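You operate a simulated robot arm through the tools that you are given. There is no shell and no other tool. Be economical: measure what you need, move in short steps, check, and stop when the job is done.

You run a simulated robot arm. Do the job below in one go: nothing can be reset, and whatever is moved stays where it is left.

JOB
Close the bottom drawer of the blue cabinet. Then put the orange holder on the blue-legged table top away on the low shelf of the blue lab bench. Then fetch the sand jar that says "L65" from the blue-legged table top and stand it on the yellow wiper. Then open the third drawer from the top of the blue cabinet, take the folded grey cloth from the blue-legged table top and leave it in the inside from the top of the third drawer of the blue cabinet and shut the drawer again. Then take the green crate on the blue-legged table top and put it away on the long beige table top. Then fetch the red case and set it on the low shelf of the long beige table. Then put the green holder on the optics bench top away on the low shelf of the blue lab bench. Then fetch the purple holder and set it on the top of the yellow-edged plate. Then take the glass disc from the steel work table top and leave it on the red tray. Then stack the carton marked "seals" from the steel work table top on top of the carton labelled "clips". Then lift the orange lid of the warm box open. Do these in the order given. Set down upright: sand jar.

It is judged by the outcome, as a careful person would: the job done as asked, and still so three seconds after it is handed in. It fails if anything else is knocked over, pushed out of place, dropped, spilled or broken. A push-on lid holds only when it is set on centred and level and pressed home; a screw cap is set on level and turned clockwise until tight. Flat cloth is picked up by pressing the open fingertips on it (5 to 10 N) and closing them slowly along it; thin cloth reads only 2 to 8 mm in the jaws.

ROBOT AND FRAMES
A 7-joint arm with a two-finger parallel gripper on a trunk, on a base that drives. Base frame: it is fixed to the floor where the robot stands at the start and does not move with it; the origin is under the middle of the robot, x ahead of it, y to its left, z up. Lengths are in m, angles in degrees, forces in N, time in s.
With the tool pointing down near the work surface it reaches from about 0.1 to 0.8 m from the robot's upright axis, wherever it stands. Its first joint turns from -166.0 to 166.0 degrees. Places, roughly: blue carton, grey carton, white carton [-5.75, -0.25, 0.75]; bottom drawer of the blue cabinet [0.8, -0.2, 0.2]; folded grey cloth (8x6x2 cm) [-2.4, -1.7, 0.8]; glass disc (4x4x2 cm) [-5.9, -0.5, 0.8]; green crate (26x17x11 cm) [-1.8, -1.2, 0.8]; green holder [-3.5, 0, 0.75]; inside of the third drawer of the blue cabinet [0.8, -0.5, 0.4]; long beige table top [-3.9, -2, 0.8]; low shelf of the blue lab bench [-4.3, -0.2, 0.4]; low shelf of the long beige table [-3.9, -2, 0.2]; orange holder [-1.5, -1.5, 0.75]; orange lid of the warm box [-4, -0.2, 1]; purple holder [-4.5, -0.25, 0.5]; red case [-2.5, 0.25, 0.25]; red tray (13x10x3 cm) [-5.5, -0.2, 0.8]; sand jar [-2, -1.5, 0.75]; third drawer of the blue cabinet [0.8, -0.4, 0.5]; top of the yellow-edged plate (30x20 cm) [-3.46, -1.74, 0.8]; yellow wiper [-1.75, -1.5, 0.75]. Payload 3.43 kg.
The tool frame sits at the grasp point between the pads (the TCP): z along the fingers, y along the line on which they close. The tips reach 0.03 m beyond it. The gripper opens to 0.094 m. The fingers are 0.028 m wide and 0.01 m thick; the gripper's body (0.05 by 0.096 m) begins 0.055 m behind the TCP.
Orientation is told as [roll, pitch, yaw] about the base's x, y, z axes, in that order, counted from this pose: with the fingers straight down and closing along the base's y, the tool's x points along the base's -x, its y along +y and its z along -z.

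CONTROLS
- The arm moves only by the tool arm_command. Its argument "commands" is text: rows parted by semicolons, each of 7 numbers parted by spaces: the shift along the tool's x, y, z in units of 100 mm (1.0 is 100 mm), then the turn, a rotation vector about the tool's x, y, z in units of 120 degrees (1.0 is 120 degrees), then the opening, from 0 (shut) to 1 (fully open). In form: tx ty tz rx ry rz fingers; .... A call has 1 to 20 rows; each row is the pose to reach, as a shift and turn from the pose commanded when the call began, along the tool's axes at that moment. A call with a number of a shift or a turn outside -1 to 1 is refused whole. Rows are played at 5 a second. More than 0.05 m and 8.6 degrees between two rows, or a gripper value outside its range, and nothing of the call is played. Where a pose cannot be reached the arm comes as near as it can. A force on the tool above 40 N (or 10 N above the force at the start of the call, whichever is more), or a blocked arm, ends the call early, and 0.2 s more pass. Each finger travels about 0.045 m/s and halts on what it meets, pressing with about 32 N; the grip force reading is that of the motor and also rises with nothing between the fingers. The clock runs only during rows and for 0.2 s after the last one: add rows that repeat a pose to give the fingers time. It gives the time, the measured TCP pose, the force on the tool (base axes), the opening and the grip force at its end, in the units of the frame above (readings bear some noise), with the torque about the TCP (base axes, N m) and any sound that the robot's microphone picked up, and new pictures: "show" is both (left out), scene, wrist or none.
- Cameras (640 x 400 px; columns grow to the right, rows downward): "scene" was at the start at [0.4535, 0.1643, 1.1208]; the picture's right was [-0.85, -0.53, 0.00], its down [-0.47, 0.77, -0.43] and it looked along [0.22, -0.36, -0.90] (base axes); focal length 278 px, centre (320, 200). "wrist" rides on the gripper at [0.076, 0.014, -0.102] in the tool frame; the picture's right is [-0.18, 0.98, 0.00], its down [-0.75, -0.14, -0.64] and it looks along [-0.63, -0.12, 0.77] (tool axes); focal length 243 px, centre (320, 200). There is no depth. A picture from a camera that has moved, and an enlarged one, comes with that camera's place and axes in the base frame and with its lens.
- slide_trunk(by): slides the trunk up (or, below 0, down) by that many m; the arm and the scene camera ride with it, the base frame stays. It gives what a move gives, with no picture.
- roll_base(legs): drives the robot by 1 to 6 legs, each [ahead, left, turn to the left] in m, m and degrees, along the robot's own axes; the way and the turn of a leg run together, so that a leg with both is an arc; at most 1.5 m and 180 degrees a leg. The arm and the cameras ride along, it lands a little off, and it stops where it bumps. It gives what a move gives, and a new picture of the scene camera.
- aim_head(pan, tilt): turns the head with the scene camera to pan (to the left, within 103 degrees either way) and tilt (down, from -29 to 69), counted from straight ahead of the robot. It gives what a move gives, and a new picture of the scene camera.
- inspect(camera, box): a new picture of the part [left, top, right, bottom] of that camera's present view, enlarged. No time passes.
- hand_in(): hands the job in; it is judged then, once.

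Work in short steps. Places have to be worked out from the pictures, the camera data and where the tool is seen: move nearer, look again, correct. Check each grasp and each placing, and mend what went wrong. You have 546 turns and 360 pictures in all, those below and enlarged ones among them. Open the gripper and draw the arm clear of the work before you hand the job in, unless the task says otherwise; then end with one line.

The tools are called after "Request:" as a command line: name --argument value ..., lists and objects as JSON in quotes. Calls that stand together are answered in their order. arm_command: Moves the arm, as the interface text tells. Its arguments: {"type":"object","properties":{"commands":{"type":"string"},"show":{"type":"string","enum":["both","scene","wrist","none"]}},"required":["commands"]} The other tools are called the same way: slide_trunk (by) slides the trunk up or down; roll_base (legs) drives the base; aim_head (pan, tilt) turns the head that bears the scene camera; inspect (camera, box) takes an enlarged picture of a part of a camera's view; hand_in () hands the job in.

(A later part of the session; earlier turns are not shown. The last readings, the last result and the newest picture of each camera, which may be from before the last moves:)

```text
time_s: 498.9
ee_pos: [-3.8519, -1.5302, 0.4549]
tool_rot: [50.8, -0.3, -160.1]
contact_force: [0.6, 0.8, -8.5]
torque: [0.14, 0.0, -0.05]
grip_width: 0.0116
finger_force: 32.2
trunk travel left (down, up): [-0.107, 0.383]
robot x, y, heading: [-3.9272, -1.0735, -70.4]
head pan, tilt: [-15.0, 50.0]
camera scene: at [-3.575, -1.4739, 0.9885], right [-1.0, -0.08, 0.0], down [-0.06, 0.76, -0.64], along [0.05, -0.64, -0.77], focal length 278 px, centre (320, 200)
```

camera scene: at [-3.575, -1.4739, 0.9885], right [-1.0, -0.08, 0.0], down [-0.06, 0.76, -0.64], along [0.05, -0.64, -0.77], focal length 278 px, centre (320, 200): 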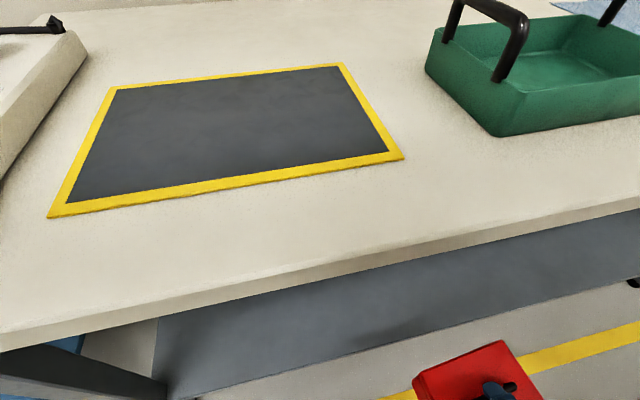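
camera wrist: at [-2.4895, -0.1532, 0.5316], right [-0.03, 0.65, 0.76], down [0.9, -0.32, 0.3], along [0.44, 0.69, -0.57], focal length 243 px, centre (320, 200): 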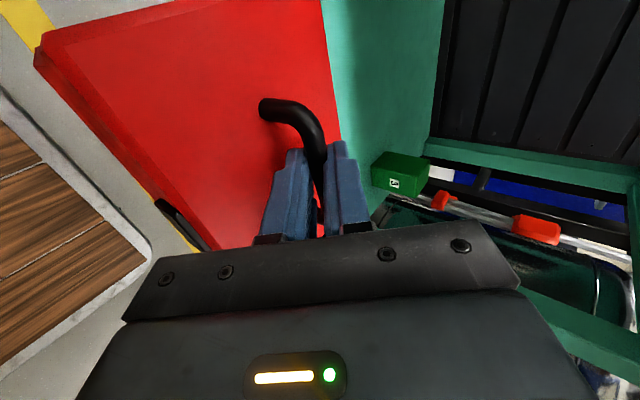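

The shelf's front edge is near the table's front. I'll roll 10 cm forward, lower the trunk 8 cm, and move the case in over the shelf.

Request:
roll_base --legs '[[0.1, -0.03, -1]]'

Request:
slide_trunk --by -0.06

Request:
arm_command --commands "0 0.27 0.32 0 0 0 0; 0 0.5 0.6 0 0 0 0; 0 0.5 0.6 0 0 0 0" --show "both"

```text
time_s: 500.0
ee_pos: [-3.8556, -1.6354, 0.4559]
tool_rot: [50.8, -0.3, -161.0]
contact_force: [-0.1, -0.1, -9.0]
torque: [0.16, 0.0, 0.01]
grip_width: 0.0115
finger_force: 32.2
trunk travel left (down, up): [-0.107, 0.383]
robot x, y, heading: [-3.9243, -1.1751, -71.3]
head pan, tilt: [-15.0, 50.0]
camera scene: at [-3.5775, -1.5844, 0.9885], right [-1.0, -0.06, 0.0], down [-0.05, 0.76, -0.64], along [0.04, -0.64, -0.77], focal length 278 px, centre (320, 200)
```

scene: 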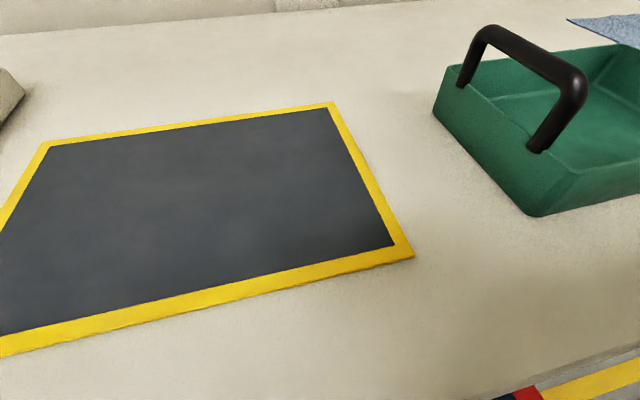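

```text
time_s: 501.0
ee_pos: [-3.8563, -1.6349, 0.3954]
tool_rot: [50.7, -0.3, -161.1]
contact_force: [0.1, 0.9, -9.1]
torque: [0.13, 0.02, 0.0]
grip_width: 0.0118
finger_force: 32.4
trunk travel left (down, up): [-0.047, 0.443]
robot x, y, heading: [-3.9214, -1.18, -71.4]
head pan, tilt: [-15.0, 50.0]
```

```text
time_s: 501.8
ee_pos: [-3.8307, -1.7098, 0.3959]
tool_rot: [50.8, -0.4, -161.1]
contact_force: [-0.8, 0.4, -9.2]
torque: [0.12, -0.02, -0.01]
grip_width: 0.0115
finger_force: 32.3
trunk travel left (down, up): [-0.047, 0.443]
robot x, y, heading: [-3.9232, -1.178, -71.3]
head pan, tilt: [-15.0, 50.0]
camera scene: at [-3.5776, -1.5844, 0.9285], right [-1.0, -0.06, 0.0], down [-0.05, 0.76, -0.64], along [0.04, -0.64, -0.77], focal length 278 px, centre (320, 200)
camera wrist: at [-3.7808, -1.6184, 0.4722], right [0.03, -0.65, 0.76], down [-0.9, 0.31, 0.3], along [-0.43, -0.7, -0.57], focal length 243 px, centre (320, 200)
```

scene: 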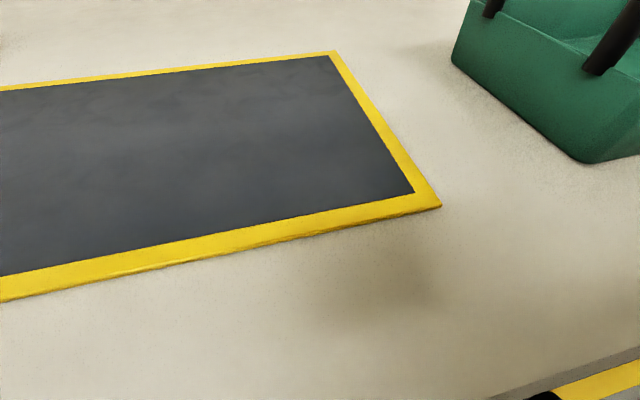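
wrist: 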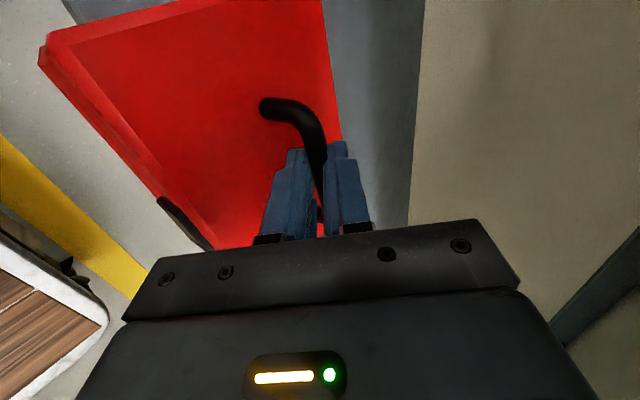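

The shelf is seen below. Moving 10 cm further in, then lowering gently.

Request:
arm_command --commands "0 0.21 0.25 0 0 0 0; 0 0.43 0.51 0 0 0 0; 0 0.64 0.77 0 0 0 0; 0 0.64 0.77 0 0 0 0" --show "none"

Request:
arm_command --commands "0 -0.15 0.13 0 0 0 0; 0 -0.3 0.26 0 0 0 0; 0 -0.38 0.32 0 0 0 0; 0 -0.46 0.385 0 0 0 0; 0 -0.52 0.44 0 0 0 0; 0 -0.58 0.485 0 0 0 0; 0 -0.63 0.53 0 0 0 0; 0 -0.68 0.57 0 0 0 0; 0 -0.73 0.61 0 0 0 0" --show "wrist"

```text
time_s: 502.8
ee_pos: [-3.7969, -1.805, 0.3964]
tool_rot: [50.7, -0.3, -161.1]
contact_force: [-0.1, 0.1, -9.6]
torque: [0.14, 0.04, 0.0]
grip_width: 0.0115
finger_force: 32.2
trunk travel left (down, up): [-0.047, 0.443]
robot x, y, heading: [-3.9212, -1.1771, -71.5]
head pan, tilt: [-15.0, 50.0]
```

```text
time_s: 504.0
ee_pos: [-3.797, -1.811, 0.3405]
tool_rot: [52.1, -0.5, -161.2]
contact_force: [0.9, 7.9, 15.7]
torque: [-0.11, -0.04, 0.22]
grip_width: 0.0119
finger_force: 32.6
trunk travel left (down, up): [-0.047, 0.443]
robot x, y, heading: [-3.9218, -1.1769, -71.5]
head pan, tilt: [-15.0, 50.0]
stopped in row 5: the force on the tool passed its limit at 45 N (the readings are from after the stop); the commanded pose is now the measured one
camera wrist: at [-3.7485, -1.717, 0.414], right [0.03, -0.63, 0.78], down [-0.9, 0.32, 0.29], along [-0.43, -0.71, -0.56], focal length 243 px, centre (320, 200)
```

wrist: 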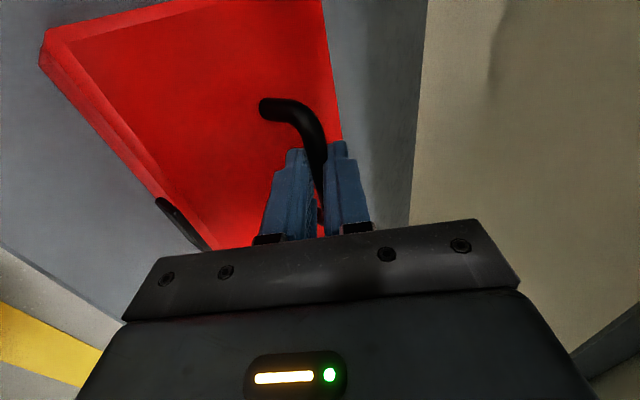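

The case rests fully on the shelf. Opening slightly and withdrawing along the tool axis.

Request:
arm_command --commands "0 0.02 -0.02 0 0 0 0.15; 0 0.02 -0.02 0 0 0 0.28; 0 0.02 -0.02 0 0 0 0.28; 0 0.02 -0.2 0 0 0 0.28; 0 0.02 -0.5 0 0 0 0.28; 0 0.02 -0.9 0 0 0 0.28" --show "wrist"

```text
time_s: 505.4
ee_pos: [-3.8194, -1.744, 0.3967]
tool_rot: [51.8, -0.3, -161.1]
contact_force: [-0.3, -0.1, -0.8]
torque: [0.01, -0.03, 0.01]
grip_width: 0.0266
finger_force: 0.0
trunk travel left (down, up): [-0.047, 0.443]
robot x, y, heading: [-3.9215, -1.1764, -71.3]
head pan, tilt: [-15.0, 50.0]
camera wrist: at [-3.7702, -1.6504, 0.4705], right [0.03, -0.63, 0.77], down [-0.9, 0.32, 0.29], along [-0.43, -0.71, -0.56], focal length 243 px, centre (320, 200)
```

wrist: 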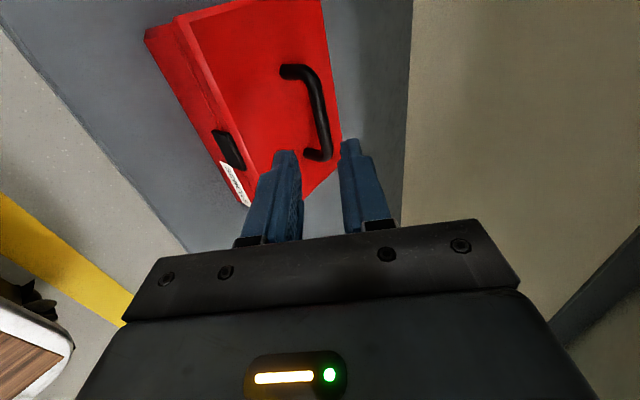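

The case is placed. I'll back off, unroll the tool, bring it upright, and raise the trunk for the green holder on the optics bench.

Request:
roll_base --legs '[[-0.17, 0, 0]]'

Request:
slide_trunk --by 0.2

Request:
arm_command --commands "0 0 0 0 0 -0.065 1; 0 0 0 0 0 -0.13 1; 0 0 0 0 0 -0.195 1; 0 0 0 0 0 -0.26 1; 0 0 0 0 0 -0.325 1; 0 0 0 0 0 -0.39 1; 0 0 0 0 0 -0.455 1; 0 0 0 0 0 -0.52 1; 0 0 0 0 0 -0.585 1; 0 0 0 0 0 -0.65 1; 0 0 0 0 0 -0.715 1; 0 0 0 0 0 -0.75 1; 0 0 0 0 0 -0.75 1" --show "none"

Request:
arm_command --commands "0.1 0 0 0 0.06 0 1; 0.2 0 0 0 0.12 0 1; 0.3 0 0 0 0.18 0 1; 0.3 0 0 0 0.24 0 1; 0.3 0 0 0 0.3 0 1; 0.3 0 0 0 0.36 0 1; 0.3 0 0 0 0.43 0 1" --show "none"

```text
time_s: 506.9
ee_pos: [-3.8728, -1.5824, 0.3955]
tool_rot: [51.8, -0.5, -161.1]
contact_force: [-0.1, 0.1, 1.0]
torque: [0.01, -0.02, 0.02]
grip_width: 0.0263
finger_force: 0.0
trunk travel left (down, up): [-0.047, 0.443]
robot x, y, heading: [-3.9775, -1.0156, -71.3]
head pan, tilt: [-15.0, 50.0]
camera scene: at [-3.6321, -1.4225, 0.9285], right [-1.0, -0.07, 0.0], down [-0.05, 0.76, -0.64], along [0.04, -0.64, -0.77], focal length 278 px, centre (320, 200)
```

scene: 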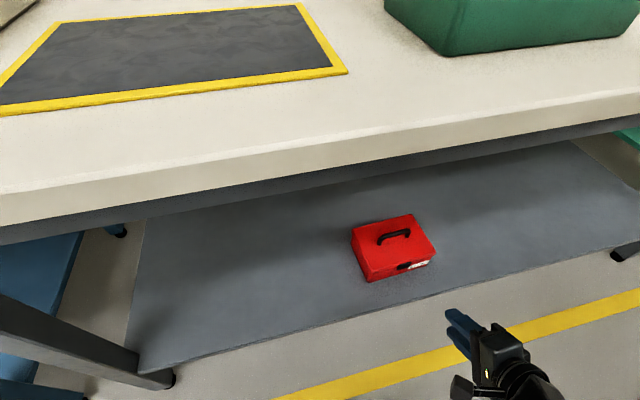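

```text
time_s: 509.1
ee_pos: [-3.8745, -1.5822, 0.5952]
tool_rot: [51.7, -0.7, -161.2]
contact_force: [-0.1, 0.2, 0.8]
torque: [-0.01, 0.01, 0.0]
grip_width: 0.0261
finger_force: 0.0
trunk travel left (down, up): [-0.247, 0.243]
robot x, y, heading: [-3.9791, -1.0151, -71.3]
head pan, tilt: [-15.0, 50.0]
```

```text
time_s: 511.9
ee_pos: [-3.8734, -1.582, 0.5966]
tool_rot: [-0.9, -51.7, -70.4]
contact_force: [0.4, 0.0, 0.1]
torque: [0.02, -0.02, 0.02]
grip_width: 0.0941
finger_force: 0.1
trunk travel left (down, up): [-0.247, 0.243]
robot x, y, heading: [-3.9768, -1.0191, -71.4]
head pan, tilt: [-15.0, 50.0]
```

```text
time_s: 513.5
ee_pos: [-3.88, -1.5649, 0.5722]
tool_rot: [-0.5, -0.1, -71.1]
contact_force: [-0.3, 0.3, 0.3]
torque: [0.01, 0.0, 0.02]
grip_width: 0.0939
finger_force: 0.1
trunk travel left (down, up): [-0.247, 0.243]
robot x, y, heading: [-3.9748, -1.0183, -71.7]
head pan, tilt: [-15.0, 50.0]
```

Red case confirmed on the shelf. Trunk up, draw in the arm, and drive to the optics bench near the green holder.

Request:
slide_trunk --by 0.24

Request:
arm_command --commands "0.4 0 -0.1 0 0 0 1; 0.8 0 -0.2 0 0 0 1; 1 0 -0.4 0 0 0 1" --show "none"

Request:
roll_base --legs '[[0, 0, 90], [0.75, 0, 0], [0, 0, 90], [0.1, 0, 0]]'

Request:
aim_head --pan -15 --tilt 50

```text
time_s: 516.0
ee_pos: [-3.8798, -1.5645, 0.8125]
tool_rot: [-0.5, -0.2, -71.3]
contact_force: [-0.2, 0.6, 0.1]
torque: [-0.01, -0.03, 0.01]
grip_width: 0.094
finger_force: 0.0
trunk travel left (down, up): [-0.487, 0.003]
robot x, y, heading: [-3.9748, -1.0144, -71.1]
head pan, tilt: [-15.0, 50.0]
```

```text
time_s: 516.8
ee_pos: [-3.9111, -1.4697, 0.8533]
tool_rot: [-0.5, -0.1, -71.2]
contact_force: [0.5, -0.1, -0.2]
torque: [-0.03, 0.0, 0.02]
grip_width: 0.0938
finger_force: 0.1
trunk travel left (down, up): [-0.487, 0.003]
robot x, y, heading: [-3.9749, -1.0182, -71.0]
head pan, tilt: [-15.0, 50.0]
```

```text
time_s: 529.2
ee_pos: [-3.3567, -0.2289, 0.8527]
tool_rot: [-0.6, -0.2, 108.5]
contact_force: [0.4, -0.1, -0.2]
torque: [-0.01, -0.02, -0.01]
grip_width: 0.0942
finger_force: 0.1
trunk travel left (down, up): [-0.487, 0.003]
robot x, y, heading: [-3.2951, -0.6828, 108.3]
head pan, tilt: [-15.0, 50.0]
camera scene: at [-3.6375, -0.2722, 1.3686], right [1.0, 0.06, 0.0], down [0.04, -0.76, -0.64], along [-0.04, 0.64, -0.77], focal length 278 px, centre (320, 200)
```

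scene: 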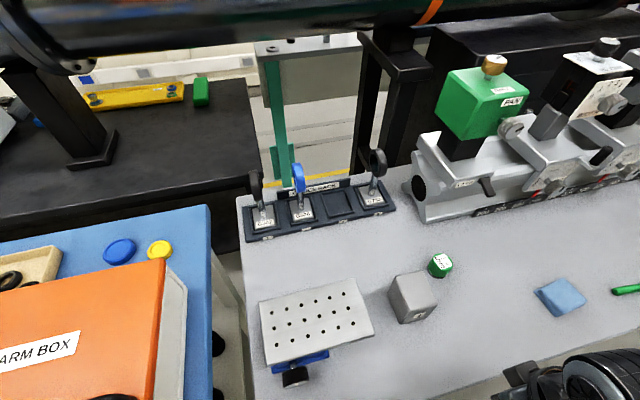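

```text
time_s: 529.8
ee_pos: [-3.3549, -0.2293, 0.8534]
tool_rot: [-0.6, -0.2, 108.3]
contact_force: [0.4, 0.2, -0.1]
torque: [0.0, 0.01, 0.02]
grip_width: 0.094
finger_force: 0.0
trunk travel left (down, up): [-0.487, 0.003]
robot x, y, heading: [-3.2944, -0.6831, 108.4]
head pan, tilt: [-15.0, 50.0]
camera scene: at [-3.6375, -0.2721, 1.3685], right [1.0, 0.06, 0.0], down [0.04, -0.76, -0.64], along [-0.04, 0.64, -0.77], focal length 278 px, centre (320, 200)
```

scene: 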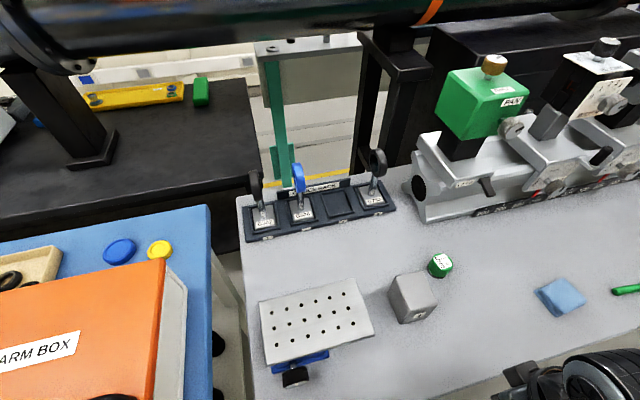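

The green holder is at about (-3.405, -0.002) beside a grey cube. I'll come in tilted from the right-front so the fingers clear the cube. First I set the orientation and raise.

Request:
arm_command --commands "0 0 0 0 0 -0.065 1; 0 0 0 0 0 -0.13 1; 0 0 0 0 0 -0.19 1; 0 0 0 0 0 -0.25 1; 0 0 0 0 0 -0.25 1" --show "none"

Request:
arm_command --commands "0 0 0 0 -0.06 0 0.7; 0 0 -0.1 0 -0.12 0 0.7; 0 0 -0.3 0 -0.18 0 0.7; -0.1 0 -0.5 0 -0.24 0 0.7; -0.2 0 -0.7 0 -0.29 0 0.7; -0.2 0 -0.7 0 -0.29 0 0.7" --show "wrist"

```text
time_s: 531.0
ee_pos: [-3.3561, -0.2303, 0.8527]
tool_rot: [-0.5, 0.2, 138.5]
contact_force: [-0.4, -0.9, 0.0]
torque: [0.0, 0.01, 0.02]
grip_width: 0.0941
finger_force: 0.0
trunk travel left (down, up): [-0.487, 0.003]
robot x, y, heading: [-3.2966, -0.6868, 108.2]
head pan, tilt: [-15.0, 50.0]
```

```text
time_s: 532.4
ee_pos: [-3.3722, -0.216, 0.9221]
tool_rot: [-0.5, -34.7, 138.7]
contact_force: [0.2, 0.6, 0.7]
torque: [0.05, 0.04, 0.0]
grip_width: 0.0658
finger_force: 0.0
trunk travel left (down, up): [-0.487, 0.003]
robot x, y, heading: [-3.2959, -0.6845, 108.4]
head pan, tilt: [-15.0, 50.0]
camera wrist: at [-3.2919, -0.3068, 0.9635], right [-0.77, -0.64, 0.1], down [-0.1, 0.27, 0.96], along [-0.63, 0.72, -0.27], focal length 243 px, centre (320, 200)
```

wrist: 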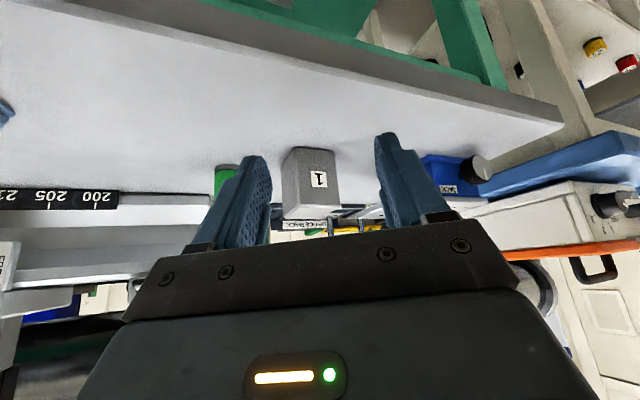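

The bench top is at z ≈ 0.82 and the holder at (-3.399, 0.0). Moving to the pre-grasp point.

Request:
arm_command --commands "-0.25 -0.36 0.1 0 0 0 0.7; -0.5 -0.72 0.2 0 0 0 0.7" --show "none"

Request:
arm_command --commands "-0.25 -0.36 0.1 0 0 0 0.7; -0.5 -0.72 0.2 0 0 0 0.7; -0.5 -0.72 0.2 0 0 0 0.7" --show "wrist"

```text
time_s: 533.0
ee_pos: [-3.3626, -0.1284, 0.9339]
tool_rot: [-0.6, -34.7, 138.7]
contact_force: [-0.4, 0.2, 0.7]
torque: [0.0, 0.03, 0.0]
grip_width: 0.0656
finger_force: 0.1
trunk travel left (down, up): [-0.487, 0.003]
robot x, y, heading: [-3.294, -0.6823, 108.4]
head pan, tilt: [-15.0, 50.0]
```

```text
time_s: 533.8
ee_pos: [-3.3542, -0.0387, 0.9468]
tool_rot: [-0.7, -34.7, 138.7]
contact_force: [-0.2, 0.5, -1.0]
torque: [-0.04, -0.03, -0.03]
grip_width: 0.0658
finger_force: 0.1
trunk travel left (down, up): [-0.487, 0.003]
robot x, y, heading: [-3.2993, -0.6823, 108.1]
head pan, tilt: [-15.0, 50.0]
camera wrist: at [-3.2747, -0.1295, 0.9882], right [-0.77, -0.63, 0.1], down [-0.1, 0.27, 0.96], along [-0.63, 0.72, -0.27], focal length 243 px, centre (320, 200)
```

wrist: 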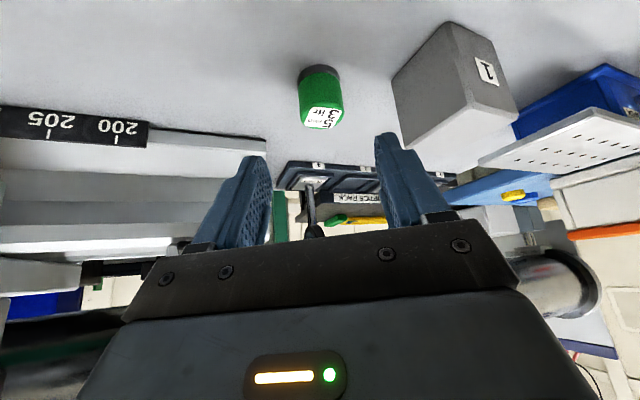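

Nicely centred. Advancing along the tool axis.

Request:
arm_command --commands "0 -0.01 0.35 0 0 0 0.7; 0 -0.01 0.7 0 0 0 0.7; 0 -0.01 0.9 0 0 0 0.7; 0 -0.01 0.98 0 0 0 0.7" --show "wrist"

```text
time_s: 534.8
ee_pos: [-3.3952, -0.0003, 0.8681]
tool_rot: [-0.7, -34.7, 138.7]
contact_force: [-0.1, -0.6, 0.2]
torque: [0.0, 0.0, 0.03]
grip_width: 0.0657
finger_force: 0.0
trunk travel left (down, up): [-0.487, 0.003]
robot x, y, heading: [-3.2926, -0.6822, 108.3]
head pan, tilt: [-15.0, 50.0]
camera wrist: at [-3.3147, -0.0911, 0.9084], right [-0.77, -0.63, 0.1], down [-0.1, 0.27, 0.96], along [-0.63, 0.72, -0.27], focal length 243 px, centre (320, 200)
```

wrist: 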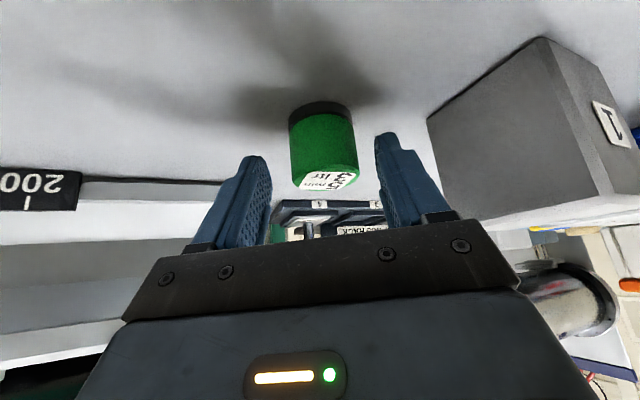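

Request:
arm_command --commands "0.03 0 0.04 0 0 0 0.7; 0.03 0 0.04 0 0 0 0.5; 0.03 0 0.04 0 0 0 0.3; 0.03 0 0.04 0 0 0 0; 0.03 0 0.04 0 0 0 0; 0.03 0 0.04 0 0 0 0" --show "none"

Request:
arm_command --commands "-0.1 0 -0.14 0 0 0 0; -0.25 0 -0.35 0 0 0 0; -0.4 0 -0.56 0 0 0 0; -0.45 0 -0.65 0 0 0 0" --show "wrist"

```text
time_s: 536.2
ee_pos: [-3.3952, -0.001, 0.8623]
tool_rot: [-0.6, -34.7, 138.7]
contact_force: [0.8, 0.2, 0.8]
torque: [0.0, 0.0, -0.05]
grip_width: 0.0384
finger_force: 31.6
trunk travel left (down, up): [-0.487, 0.003]
robot x, y, heading: [-3.2968, -0.6818, 108.5]
head pan, tilt: [-15.0, 50.0]
```

```text
time_s: 537.2
ee_pos: [-3.3947, -0.0007, 0.9423]
tool_rot: [-0.5, -34.7, 138.7]
contact_force: [0.9, 0.8, -0.7]
torque: [-0.02, 0.02, -0.03]
grip_width: 0.0388
finger_force: 31.9
trunk travel left (down, up): [-0.487, 0.003]
robot x, y, heading: [-3.2968, -0.6799, 108.3]
head pan, tilt: [-15.0, 50.0]
camera wrist: at [-3.3153, -0.0918, 0.9829], right [-0.77, -0.63, 0.1], down [-0.1, 0.27, 0.96], along [-0.63, 0.72, -0.27], focal length 243 px, centre (320, 200)
```

wrist: 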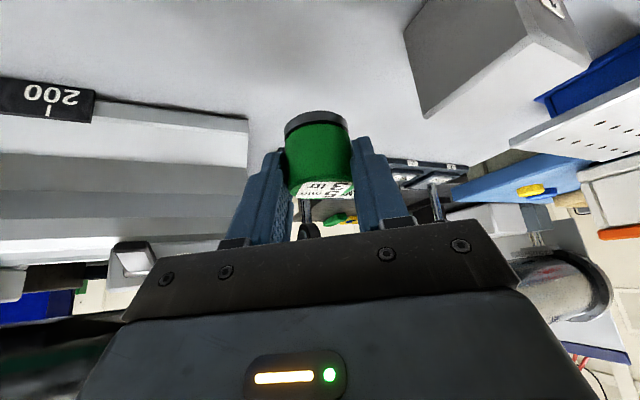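

The green holder is held upright. Retracting, re-yawing, and sidestepping left to the lab bench.

Request:
arm_command --commands "0.3 0.21 -0.2 0 0 0 0; 0.6 0.42 -0.41 0 0 0 0" --show "none"

Request:
arm_command --commands "0.3 0.21 -0.2 0 0 0 0; 0.6 0.42 -0.41 0 0 0 0" --show "none"

Request:
arm_command --commands "0.3 0.21 -0.2 0.03 0 0.05 0; 0.6 0.42 -0.41 0.07 0 0.1 0; 0.6 0.42 -0.41 0.1 0 0.15 0; 0.6 0.42 -0.41 0.142 0 0.205 0; 0.6 0.42 -0.41 0.142 0 0.205 0" --show "none"

Request:
roll_base --legs '[[-0.09, 0, 0], [0, 0.66, 0]]'

```text
time_s: 537.8
ee_pos: [-3.3693, -0.0797, 0.9407]
tool_rot: [-0.8, -34.8, 138.9]
contact_force: [-0.7, 0.5, -0.3]
torque: [-0.03, -0.03, 0.02]
grip_width: 0.0384
finger_force: 31.8
trunk travel left (down, up): [-0.487, 0.003]
robot x, y, heading: [-3.2953, -0.6853, 108.5]
head pan, tilt: [-15.0, 50.0]
```

```text
time_s: 538.4
ee_pos: [-3.3434, -0.1609, 0.9393]
tool_rot: [-0.7, -34.6, 138.7]
contact_force: [-0.7, 0.8, -1.2]
torque: [0.0, 0.02, 0.03]
grip_width: 0.0389
finger_force: 32.6
trunk travel left (down, up): [-0.487, 0.003]
robot x, y, heading: [-3.2955, -0.6813, 108.4]
head pan, tilt: [-15.0, 50.0]
```

```text
time_s: 539.6
ee_pos: [-3.3139, -0.2382, 0.9339]
tool_rot: [-0.5, -35.1, 108.7]
contact_force: [-0.3, 0.0, -0.8]
torque: [0.0, 0.0, 0.01]
grip_width: 0.0386
finger_force: 31.6
out of reach, approached as far as the arm can: row 4, 5
trunk travel left (down, up): [-0.487, 0.003]
robot x, y, heading: [-3.2915, -0.6835, 108.4]
head pan, tilt: [-15.0, 50.0]
```

```text
time_s: 544.0
ee_pos: [-3.9177, -0.534, 0.9339]
tool_rot: [-0.5, -34.9, 108.7]
contact_force: [0.2, 0.4, -0.3]
torque: [0.01, 0.0, 0.01]
grip_width: 0.0386
finger_force: 32.6
trunk travel left (down, up): [-0.487, 0.003]
robot x, y, heading: [-3.9019, -0.977, 108.2]
head pan, tilt: [-15.0, 50.0]
camera scene: at [-4.2413, -0.5657, 1.3685], right [1.0, 0.06, 0.0], down [0.04, -0.76, -0.64], along [-0.04, 0.64, -0.77], focal length 278 px, centre (320, 200)
```

scene: 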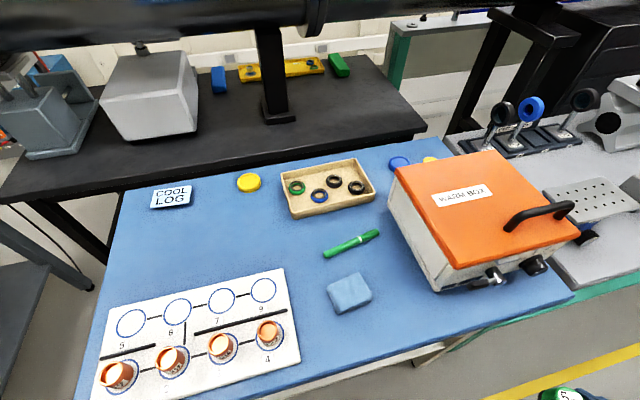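

Lowering the trunk and looking under the bench top.

Request:
slide_trunk --by -0.34

Request:
arm_command --commands "0 0 0.1 0 0 0 0; 0 0 0.1 0 0 0 0" --show "wrist"

```text
time_s: 547.3
ee_pos: [-3.9171, -0.5337, 0.5937]
tool_rot: [-0.5, -35.0, 108.7]
contact_force: [0.0, -0.6, -2.5]
torque: [-0.02, 0.0, 0.02]
grip_width: 0.0383
finger_force: 32.0
trunk travel left (down, up): [-0.147, 0.343]
robot x, y, heading: [-3.9012, -0.9775, 108.1]
head pan, tilt: [-15.0, 50.0]
```

```text
time_s: 547.9
ee_pos: [-3.9182, -0.5276, 0.5859]
tool_rot: [-0.5, -35.0, 108.7]
contact_force: [1.2, -0.2, -1.2]
torque: [-0.02, -0.02, 0.01]
grip_width: 0.0384
finger_force: 32.0
trunk travel left (down, up): [-0.147, 0.343]
robot x, y, heading: [-3.901, -0.978, 108.3]
head pan, tilt: [-15.0, 50.0]
camera wrist: at [-3.8952, -0.6468, 0.6262], right [-0.98, -0.17, 0.1], down [0.05, 0.28, 0.96], along [-0.19, 0.95, -0.27], focal length 243 px, centre (320, 200)
```

wrist: 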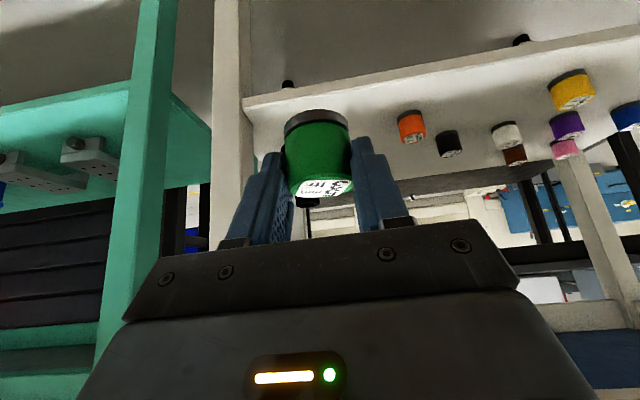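

The orange holder stands at (-4.12, -0.332). I'll bring the green one to its right, near (-4.03, -0.31).

Request:
arm_command --commands "-0.25 0.06 0.35 0 0 0 0; -0.5 0.12 0.7 0 0 0 0" --show "none"

Request:
arm_command --commands "-0.25 0.06 0.35 0 0 0 0; -0.5 0.12 0.7 0 0 0 0" --show "none"

Request:
arm_command --commands "-0.25 0.06 0.35 0 0 0 0; -0.5 0.12 0.69 0 0 0 0; -0.5 0.12 0.69 0 0 0 0" --show "wrist"

```text
time_s: 548.5
ee_pos: [-3.9569, -0.4544, 0.5571]
tool_rot: [-0.5, -35.0, 108.7]
contact_force: [-1.0, -0.4, -0.3]
torque: [-0.02, -0.01, -0.01]
grip_width: 0.0384
finger_force: 31.9
trunk travel left (down, up): [-0.147, 0.343]
robot x, y, heading: [-3.8989, -0.9805, 108.3]
head pan, tilt: [-15.0, 50.0]
```

```text
time_s: 549.1
ee_pos: [-3.9927, -0.3805, 0.5284]
tool_rot: [-0.4, -34.9, 108.7]
contact_force: [0.0, -1.0, -0.9]
torque: [-0.01, 0.0, 0.0]
grip_width: 0.0385
finger_force: 32.0
trunk travel left (down, up): [-0.147, 0.343]
robot x, y, heading: [-3.8985, -0.9801, 108.3]
head pan, tilt: [-15.0, 50.0]
```

```text
time_s: 549.9
ee_pos: [-4.0276, -0.3081, 0.4994]
tool_rot: [-0.6, -35.0, 108.5]
contact_force: [0.2, 0.0, -1.8]
torque: [-0.04, -0.03, -0.03]
grip_width: 0.0387
finger_force: 32.1
trunk travel left (down, up): [-0.147, 0.343]
robot x, y, heading: [-3.9009, -0.9762, 108.2]
head pan, tilt: [-15.0, 50.0]
camera wrist: at [-4.0047, -0.4268, 0.5405], right [-0.98, -0.17, 0.1], down [0.05, 0.28, 0.96], along [-0.19, 0.95, -0.27], focal length 243 px, centre (320, 200)
```

wrist: 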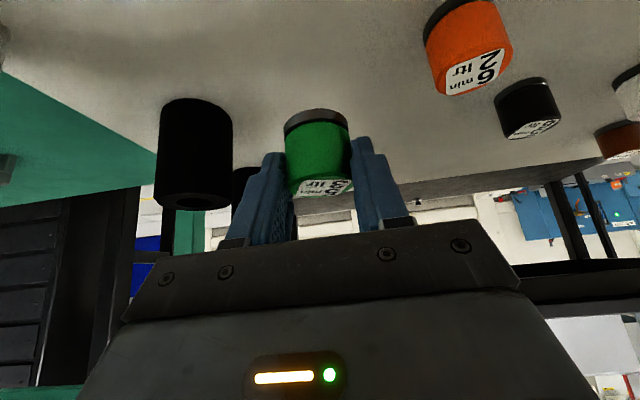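

Clear. Lowering to the shelf.

Request:
arm_command --commands "0.11 0 0.16 0 0 0 0; 0.23 0 0.33 0 0 0 0; 0.28 0 0.4 0 0 0 0; 0.3 0 0.43 0 0 0 0; 0.32 0 0.455 0 0 0 0; 0.335 0 0.475 0 0 0 0; 0.35 0 0.5 0 0 0 0; 0.365 0 0.52 0 0 0 0; 0.38 0 0.54 0 0 0 0; 0.395 0 0.56 0 0 0 0" --show "none"

```text
time_s: 551.9
ee_pos: [-4.0286, -0.3058, 0.4401]
tool_rot: [-0.6, -35.8, 108.7]
contact_force: [0.5, -2.6, 14.3]
torque: [-0.16, 0.23, 0.03]
grip_width: 0.0383
finger_force: 32.1
trunk travel left (down, up): [-0.147, 0.343]
robot x, y, heading: [-3.899, -0.9798, 108.1]
head pan, tilt: [-15.0, 50.0]
stopped in row 9: the force on the tool passed its limit at 42 N (the readings are from after the stop); the commanded pose is now the measured one
```

Contact. Releasing to ~70 mm and backing straight out.

Request:
arm_command --commands "-0.01 0 -0.014 0 0 0 0.5; -0.01 0 -0.014 0 0 0 0.7; -0.01 0 -0.014 0 0 0 0.75; -0.01 0 -0.014 0 0 0 0.75; 0.15 0 -0.2 0 0 0 0.75; 0.45 0 -0.5 0 0 0 0.75; 0.75 0 -0.8 0 0 0 0.75; 0.95 0 -1 0 0 0 0.75" --show "wrist"

```text
time_s: 553.7
ee_pos: [-3.9855, -0.435, 0.4648]
tool_rot: [-0.5, -35.6, 108.7]
contact_force: [-1.3, -1.0, 0.1]
torque: [0.01, 0.0, -0.01]
grip_width: 0.0704
finger_force: 0.0
trunk travel left (down, up): [-0.147, 0.343]
robot x, y, heading: [-3.9006, -0.9775, 108.3]
head pan, tilt: [-15.0, 50.0]
camera wrist: at [-3.9624, -0.5539, 0.5035], right [-0.98, -0.17, 0.1], down [0.05, 0.27, 0.96], along [-0.19, 0.95, -0.26], focal length 243 px, centre (320, 200)
```

wrist: 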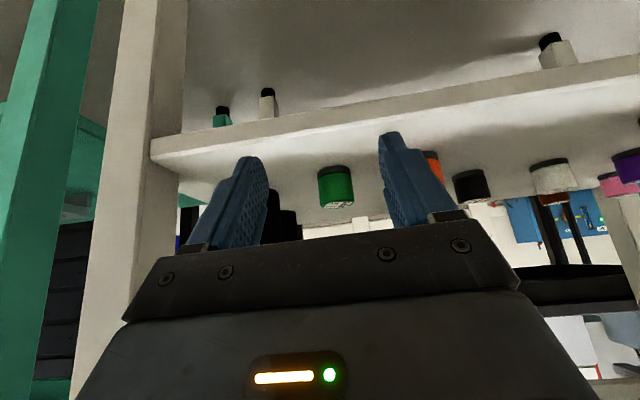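

The green holder stands on the shelf. Now the purple holder, at about (-4.44, -0.33) on the same shelf: back off a little, sidestep left and look.

Request:
roll_base --legs '[[-0.1, 0, 0], [0, 0.38, 0]]'

Request:
arm_command --commands "0 0 -0.4 0 0 0 0.75; 0 0 -0.8 0 0 0 0.75; 0 0 -0.8 0 0 0 0.75" --show "wrist"

```text
time_s: 556.8
ee_pos: [-4.3147, -0.6482, 0.4638]
tool_rot: [-0.6, -35.6, 108.9]
contact_force: [0.0, 0.0, -0.3]
torque: [0.04, -0.01, -0.03]
grip_width: 0.0707
finger_force: 0.1
trunk travel left (down, up): [-0.147, 0.343]
robot x, y, heading: [-4.2305, -1.1907, 108.4]
head pan, tilt: [-15.0, 50.0]
camera scene: at [-4.5693, -0.7796, 1.0285], right [1.0, 0.06, 0.0], down [0.04, -0.76, -0.64], along [-0.04, 0.64, -0.77], focal length 278 px, centre (320, 200)
```

scene: 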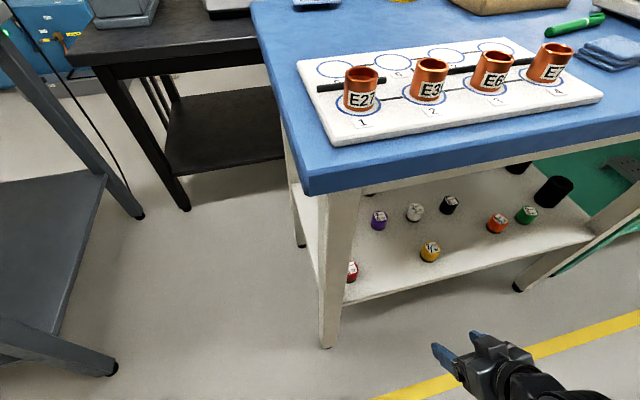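

```text
time_s: 557.6
ee_pos: [-4.3005, -0.692, 0.5308]
tool_rot: [-0.6, -35.6, 108.7]
contact_force: [0.4, 0.3, 0.3]
torque: [0.0, -0.02, 0.0]
grip_width: 0.0708
finger_force: 0.0
trunk travel left (down, up): [-0.147, 0.343]
robot x, y, heading: [-4.226, -1.192, 108.3]
head pan, tilt: [-15.0, 50.0]
camera wrist: at [-4.2767, -0.8114, 0.5694], right [-0.98, -0.17, 0.1], down [0.05, 0.27, 0.96], along [-0.19, 0.95, -0.26], focal length 243 px, centre (320, 200)
```

wrist: 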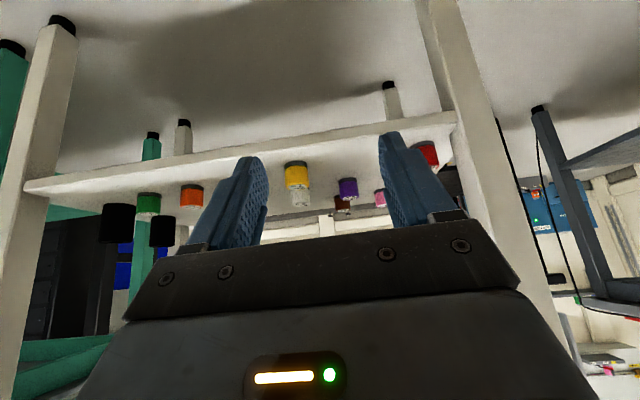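

Purple holder measured at (-4.44, -0.345), with yellow and red pots a bit in front on either side. I'll roll forward 15 cm and line up above it.

Request:
roll_base --legs '[[0.15, 0, 0]]'

Request:
arm_command --commands "0 0.06 0.02 0 0 0 0.65; -0.2 0.12 0.04 0 0 0 0.65; -0.4 0.16 0.1 0 0 0 0.65; -0.5 0.16 0.15 0 0 0 0.65; -0.5 0.16 0.15 0 0 0 0.65" --show "wrist"

```text
time_s: 559.0
ee_pos: [-4.348, -0.5493, 0.5298]
tool_rot: [-0.6, -35.6, 108.7]
contact_force: [0.0, 0.2, -0.2]
torque: [0.05, 0.01, 0.0]
grip_width: 0.0706
finger_force: 0.0
trunk travel left (down, up): [-0.147, 0.343]
robot x, y, heading: [-4.2768, -1.0514, 108.1]
head pan, tilt: [-15.0, 50.0]
camera scene: at [-4.6164, -0.6368, 1.0285], right [1.0, 0.06, 0.0], down [0.04, -0.76, -0.64], along [-0.04, 0.64, -0.77], focal length 278 px, centre (320, 200)
```

scene: 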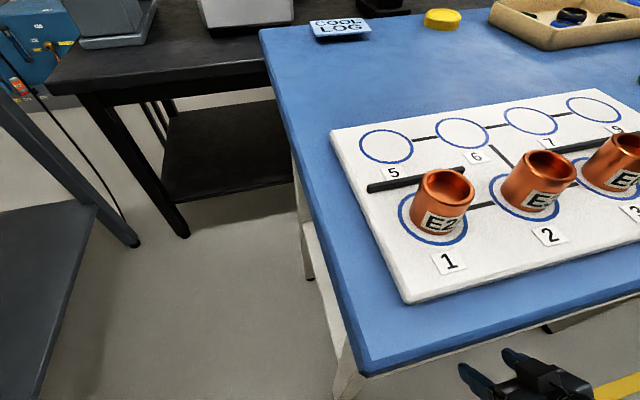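

```text
time_s: 560.2
ee_pos: [-4.3792, -0.5088, 0.5457]
tool_rot: [-0.7, -35.5, 108.8]
contact_force: [-0.6, 0.5, -0.4]
torque: [-0.01, -0.01, 0.0]
grip_width: 0.061
finger_force: 0.0
trunk travel left (down, up): [-0.147, 0.343]
robot x, y, heading: [-4.2791, -1.0483, 108.4]
head pan, tilt: [-15.0, 50.0]
camera wrist: at [-4.3548, -0.6268, 0.5859], right [-0.98, -0.17, 0.1], down [0.05, 0.27, 0.96], along [-0.19, 0.95, -0.26], focal length 243 px, centre (320, 200)
```

wrist: 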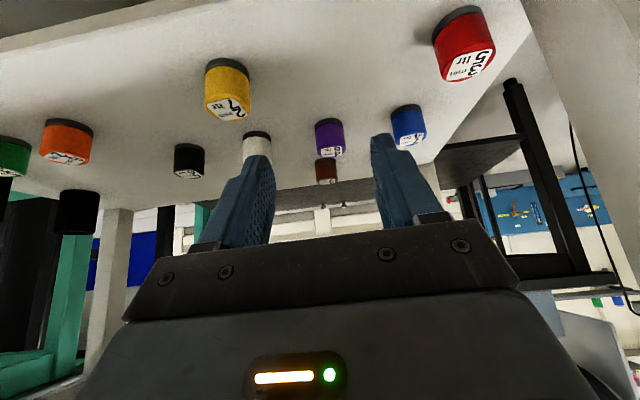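

Request:
arm_command --commands "-0.28 0 0.31 0 0 0 0.65; -0.57 0 0.62 0 0 0 0.65; -0.85 0 0.93 0 0 0 0.65; -0.85 0 0.93 0 0 0 0.65" --show "wrist"

```text
time_s: 561.2
ee_pos: [-4.4174, -0.3903, 0.5214]
tool_rot: [-0.6, -35.6, 108.7]
contact_force: [-0.3, 0.2, -0.1]
torque: [-0.01, 0.01, -0.05]
grip_width: 0.061
finger_force: 0.1
trunk travel left (down, up): [-0.147, 0.343]
robot x, y, heading: [-4.2749, -1.0467, 108.3]
head pan, tilt: [-15.0, 50.0]
camera wrist: at [-4.3937, -0.5099, 0.5603], right [-0.98, -0.17, 0.1], down [0.05, 0.27, 0.96], along [-0.19, 0.95, -0.26], focal length 243 px, centre (320, 200)
```

wrist: 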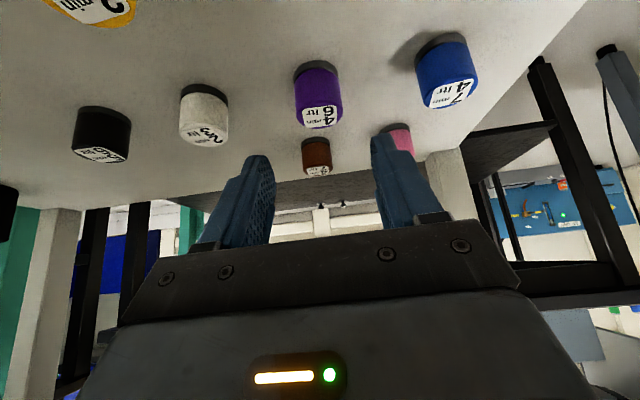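

Request:
arm_command --commands "0.01 0 0.35 0 0 0 0.65; 0.02 0 0.7 0 0 0 0.65; 0.02 0 0.9 0 0 0 0.65; 0.02 0 1 0 0 0 0.65" --show "wrist"

```text
time_s: 562.2
ee_pos: [-4.4346, -0.3359, 0.4375]
tool_rot: [-0.5, -35.5, 108.8]
contact_force: [0.1, -1.1, -0.4]
torque: [0.02, 0.02, 0.0]
grip_width: 0.0611
finger_force: 0.1
trunk travel left (down, up): [-0.147, 0.343]
robot x, y, heading: [-4.2749, -1.0456, 108.0]
head pan, tilt: [-15.0, 50.0]
camera wrist: at [-4.4116, -0.4558, 0.4772], right [-0.98, -0.17, 0.1], down [0.05, 0.27, 0.96], along [-0.19, 0.95, -0.26], focal length 243 px, centre (320, 200)
```

wrist: 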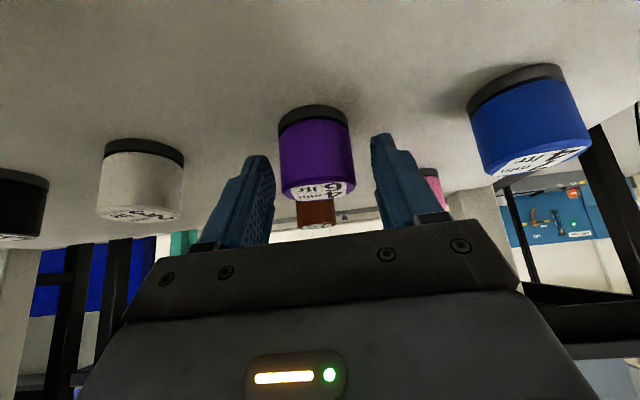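

In position. Closing and lifting.

Request:
arm_command --commands "0 0 0 0 0 0 0.5; 0 0 0 0 0 0 0.3; 0 0 0 0 0 0 0; 0 0 0 0 0 0 0; 0 0 0 0 0 0 0; 0 0 0 0 0 0 0" --show "none"

Request:
arm_command --commands "-0.09 0 -0.12 0 0 0 0; -0.23 0 -0.33 0 0 0 0; -0.4 0 -0.57 0 0 0 0; -0.4 0 -0.57 0 0 0 0" --show "wrist"

```text
time_s: 563.6
ee_pos: [-4.4347, -0.336, 0.4384]
tool_rot: [-0.6, -35.6, 108.8]
contact_force: [0.2, 0.6, 0.5]
torque: [-0.01, 0.04, 0.03]
grip_width: 0.039
finger_force: 31.8
trunk travel left (down, up): [-0.147, 0.343]
robot x, y, heading: [-4.2767, -1.0476, 108.5]
head pan, tilt: [-15.0, 50.0]
```

```text
time_s: 564.6
ee_pos: [-4.4362, -0.3377, 0.5074]
tool_rot: [-0.6, -35.5, 108.7]
contact_force: [0.0, 0.5, -1.1]
torque: [0.01, -0.01, -0.02]
grip_width: 0.0392
finger_force: 31.8
trunk travel left (down, up): [-0.147, 0.343]
robot x, y, heading: [-4.2761, -1.0486, 108.3]
head pan, tilt: [-15.0, 50.0]
camera wrist: at [-4.4122, -0.4562, 0.547], right [-0.98, -0.17, 0.1], down [0.05, 0.27, 0.96], along [-0.19, 0.95, -0.26], focal length 243 px, centre (320, 200)
```

wrist: 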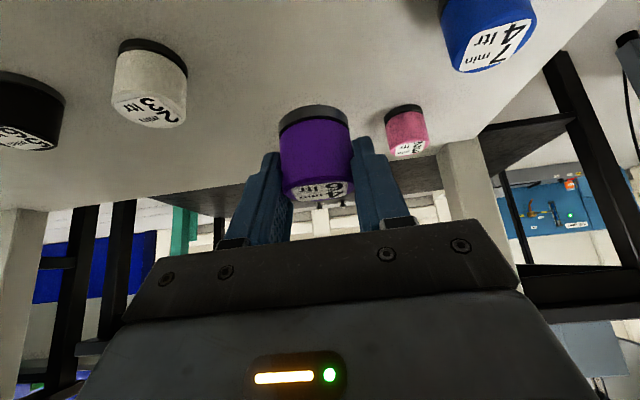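

The purple holder is held. Drawing it out from under the bench, then raising the trunk.

Request:
roll_base --legs '[[-0.1, 0, 0]]'

Request:
arm_command --commands "0.33 0 -0.23 0 0 0 0; 0.66 0 -0.46 0 0 0 0; 0.95 0 -0.67 0 0 0 0" --show "none"

Request:
arm_command --commands "0.33 0 -0.23 0 0 0 0; 0.66 0 -0.46 0 0 0 0; 0.95 0 -0.67 0 0 0 0" --show "none"

Request:
slide_trunk --by 0.34

Request:
roll_base --legs '[[0, 0, -90], [0.66, 0, 0], [0, 0, -90]]'

Request:
aim_head --pan -15 --tilt 50

```text
time_s: 565.8
ee_pos: [-4.4048, -0.4326, 0.5079]
tool_rot: [-0.6, -35.5, 108.8]
contact_force: [0.1, -0.2, -0.8]
torque: [-0.02, -0.03, -0.02]
grip_width: 0.0391
finger_force: 32.3
trunk travel left (down, up): [-0.147, 0.343]
robot x, y, heading: [-4.2444, -1.1448, 108.6]
head pan, tilt: [-15.0, 50.0]
camera scene: at [-4.585, -0.732, 1.0285], right [1.0, 0.06, 0.0], down [0.04, -0.76, -0.64], along [-0.04, 0.64, -0.77], focal length 278 px, centre (320, 200)
```

scene: 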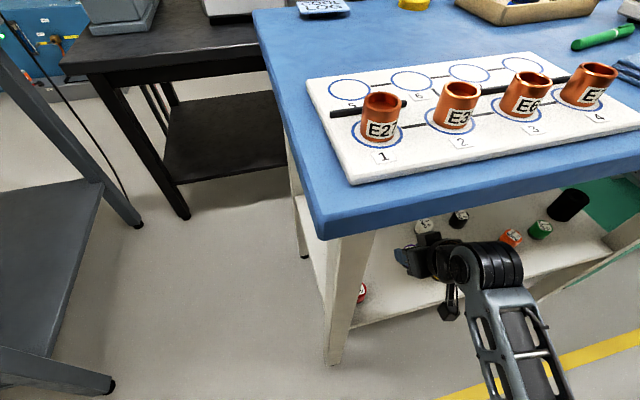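

```text
time_s: 566.5
ee_pos: [-4.3696, -0.5419, 0.507]
tool_rot: [-0.6, -35.6, 108.8]
contact_force: [0.6, 0.2, -1.2]
torque: [0.01, 0.0, -0.02]
grip_width: 0.039
finger_force: 31.9
trunk travel left (down, up): [-0.147, 0.343]
robot x, y, heading: [-4.2436, -1.1396, 108.1]
head pan, tilt: [-15.0, 50.0]
```

```text
time_s: 567.4
ee_pos: [-4.3311, -0.6544, 0.507]
tool_rot: [-0.5, -35.6, 108.8]
contact_force: [-0.5, 0.6, -1.4]
torque: [-0.03, 0.01, 0.01]
grip_width: 0.0393
finger_force: 32.1
trunk travel left (down, up): [-0.147, 0.343]
robot x, y, heading: [-4.2444, -1.1455, 108.0]
head pan, tilt: [-15.0, 50.0]
```

```text
time_s: 570.7
ee_pos: [-4.3307, -0.6527, 0.8467]
tool_rot: [-0.6, -35.6, 108.8]
contact_force: [-0.7, -0.9, -1.0]
torque: [0.04, -0.02, 0.02]
grip_width: 0.0389
finger_force: 32.0
trunk travel left (down, up): [-0.487, 0.003]
robot x, y, heading: [-4.2477, -1.1449, 108.2]
head pan, tilt: [-15.0, 50.0]
```

```text
time_s: 582.0
ee_pos: [-3.5217, -1.4227, 0.8468]
tool_rot: [-0.7, -35.6, -70.5]
contact_force: [-0.8, -0.2, -1.2]
torque: [-0.03, 0.01, 0.01]
grip_width: 0.0388
finger_force: 32.2
trunk travel left (down, up): [-0.487, 0.003]
robot x, y, heading: [-3.6154, -0.9354, -70.9]
head pan, tilt: [-15.0, 50.0]
camera scene: at [-3.2717, -1.3382, 1.3685], right [-1.0, -0.07, 0.0], down [-0.05, 0.76, -0.64], along [0.04, -0.64, -0.77], focal length 278 px, centre (320, 200)
```

scene: 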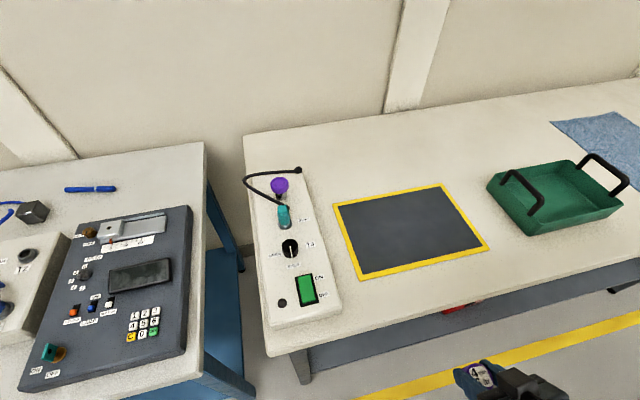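

```text
time_s: 582.5
ee_pos: [-3.5223, -1.4226, 0.8468]
tool_rot: [-0.5, -35.6, -70.5]
contact_force: [-0.8, -0.1, -1.0]
torque: [-0.05, 0.01, 0.02]
grip_width: 0.0388
finger_force: 32.4
trunk travel left (down, up): [-0.487, 0.003]
robot x, y, heading: [-3.6187, -0.9342, -71.0]
head pan, tilt: [-15.0, 50.0]
camera scene: at [-3.2717, -1.3382, 1.3685], right [-1.0, -0.07, 0.0], down [-0.05, 0.76, -0.64], along [0.04, -0.64, -0.77], focal length 278 px, centre (320, 200)
```

scene: 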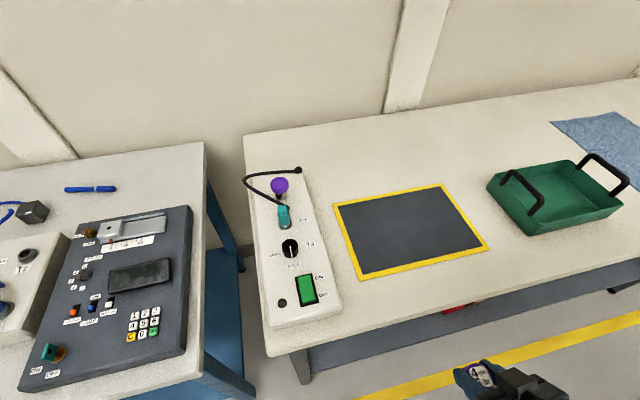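

The plate centre is at about (-3.462, -1.736). I'll raise the holder, roll forward 15 cm and carry it over the plate.

Request:
arm_command --commands "-0.17 0 -0.24 0 0 0 0; -0.35 0 -0.49 0 0 0 0; -0.35 0 -0.49 0 0 0 0" --show "none"

Request:
roll_base --legs '[[0.15, 0, 0]]'

Request:
arm_command --commands "-0.4 -0.05 0.3 0 0 0 0; -0.8 -0.1 0.55 0 0 0 0; -0.8 -0.1 0.55 0 0 0 0" --show "none"

```text
time_s: 583.4
ee_pos: [-3.5222, -1.4226, 0.9069]
tool_rot: [-0.6, -35.5, -70.5]
contact_force: [0.4, 0.5, -0.7]
torque: [0.02, 0.01, 0.0]
grip_width: 0.0389
finger_force: 32.1
trunk travel left (down, up): [-0.487, 0.003]
robot x, y, heading: [-3.6188, -0.9366, -70.8]
head pan, tilt: [-15.0, 50.0]
```

```text
time_s: 584.7
ee_pos: [-3.4728, -1.5656, 0.9067]
tool_rot: [-0.7, -35.6, -70.4]
contact_force: [0.2, 0.4, -0.6]
torque: [-0.01, 0.03, 0.02]
grip_width: 0.0388
finger_force: 32.2
trunk travel left (down, up): [-0.487, 0.003]
robot x, y, heading: [-3.567, -1.0812, -70.9]
head pan, tilt: [-15.0, 50.0]
camera scene: at [-3.2218, -1.48, 1.3686], right [-1.0, -0.07, 0.0], down [-0.05, 0.76, -0.64], along [0.05, -0.64, -0.77], focal length 278 px, centre (320, 200)
```

scene: 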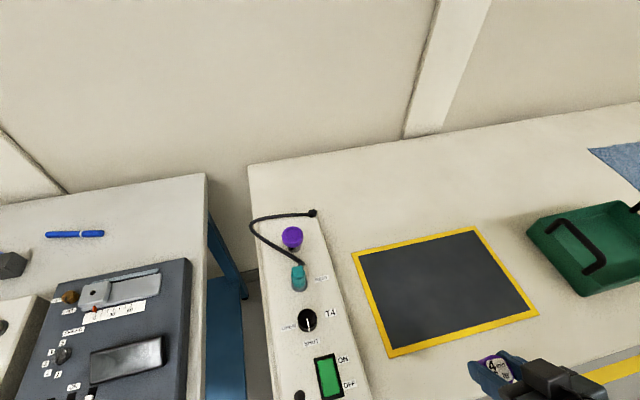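

```text
refused: row 1 steps farther than a row can; nothing moved
```

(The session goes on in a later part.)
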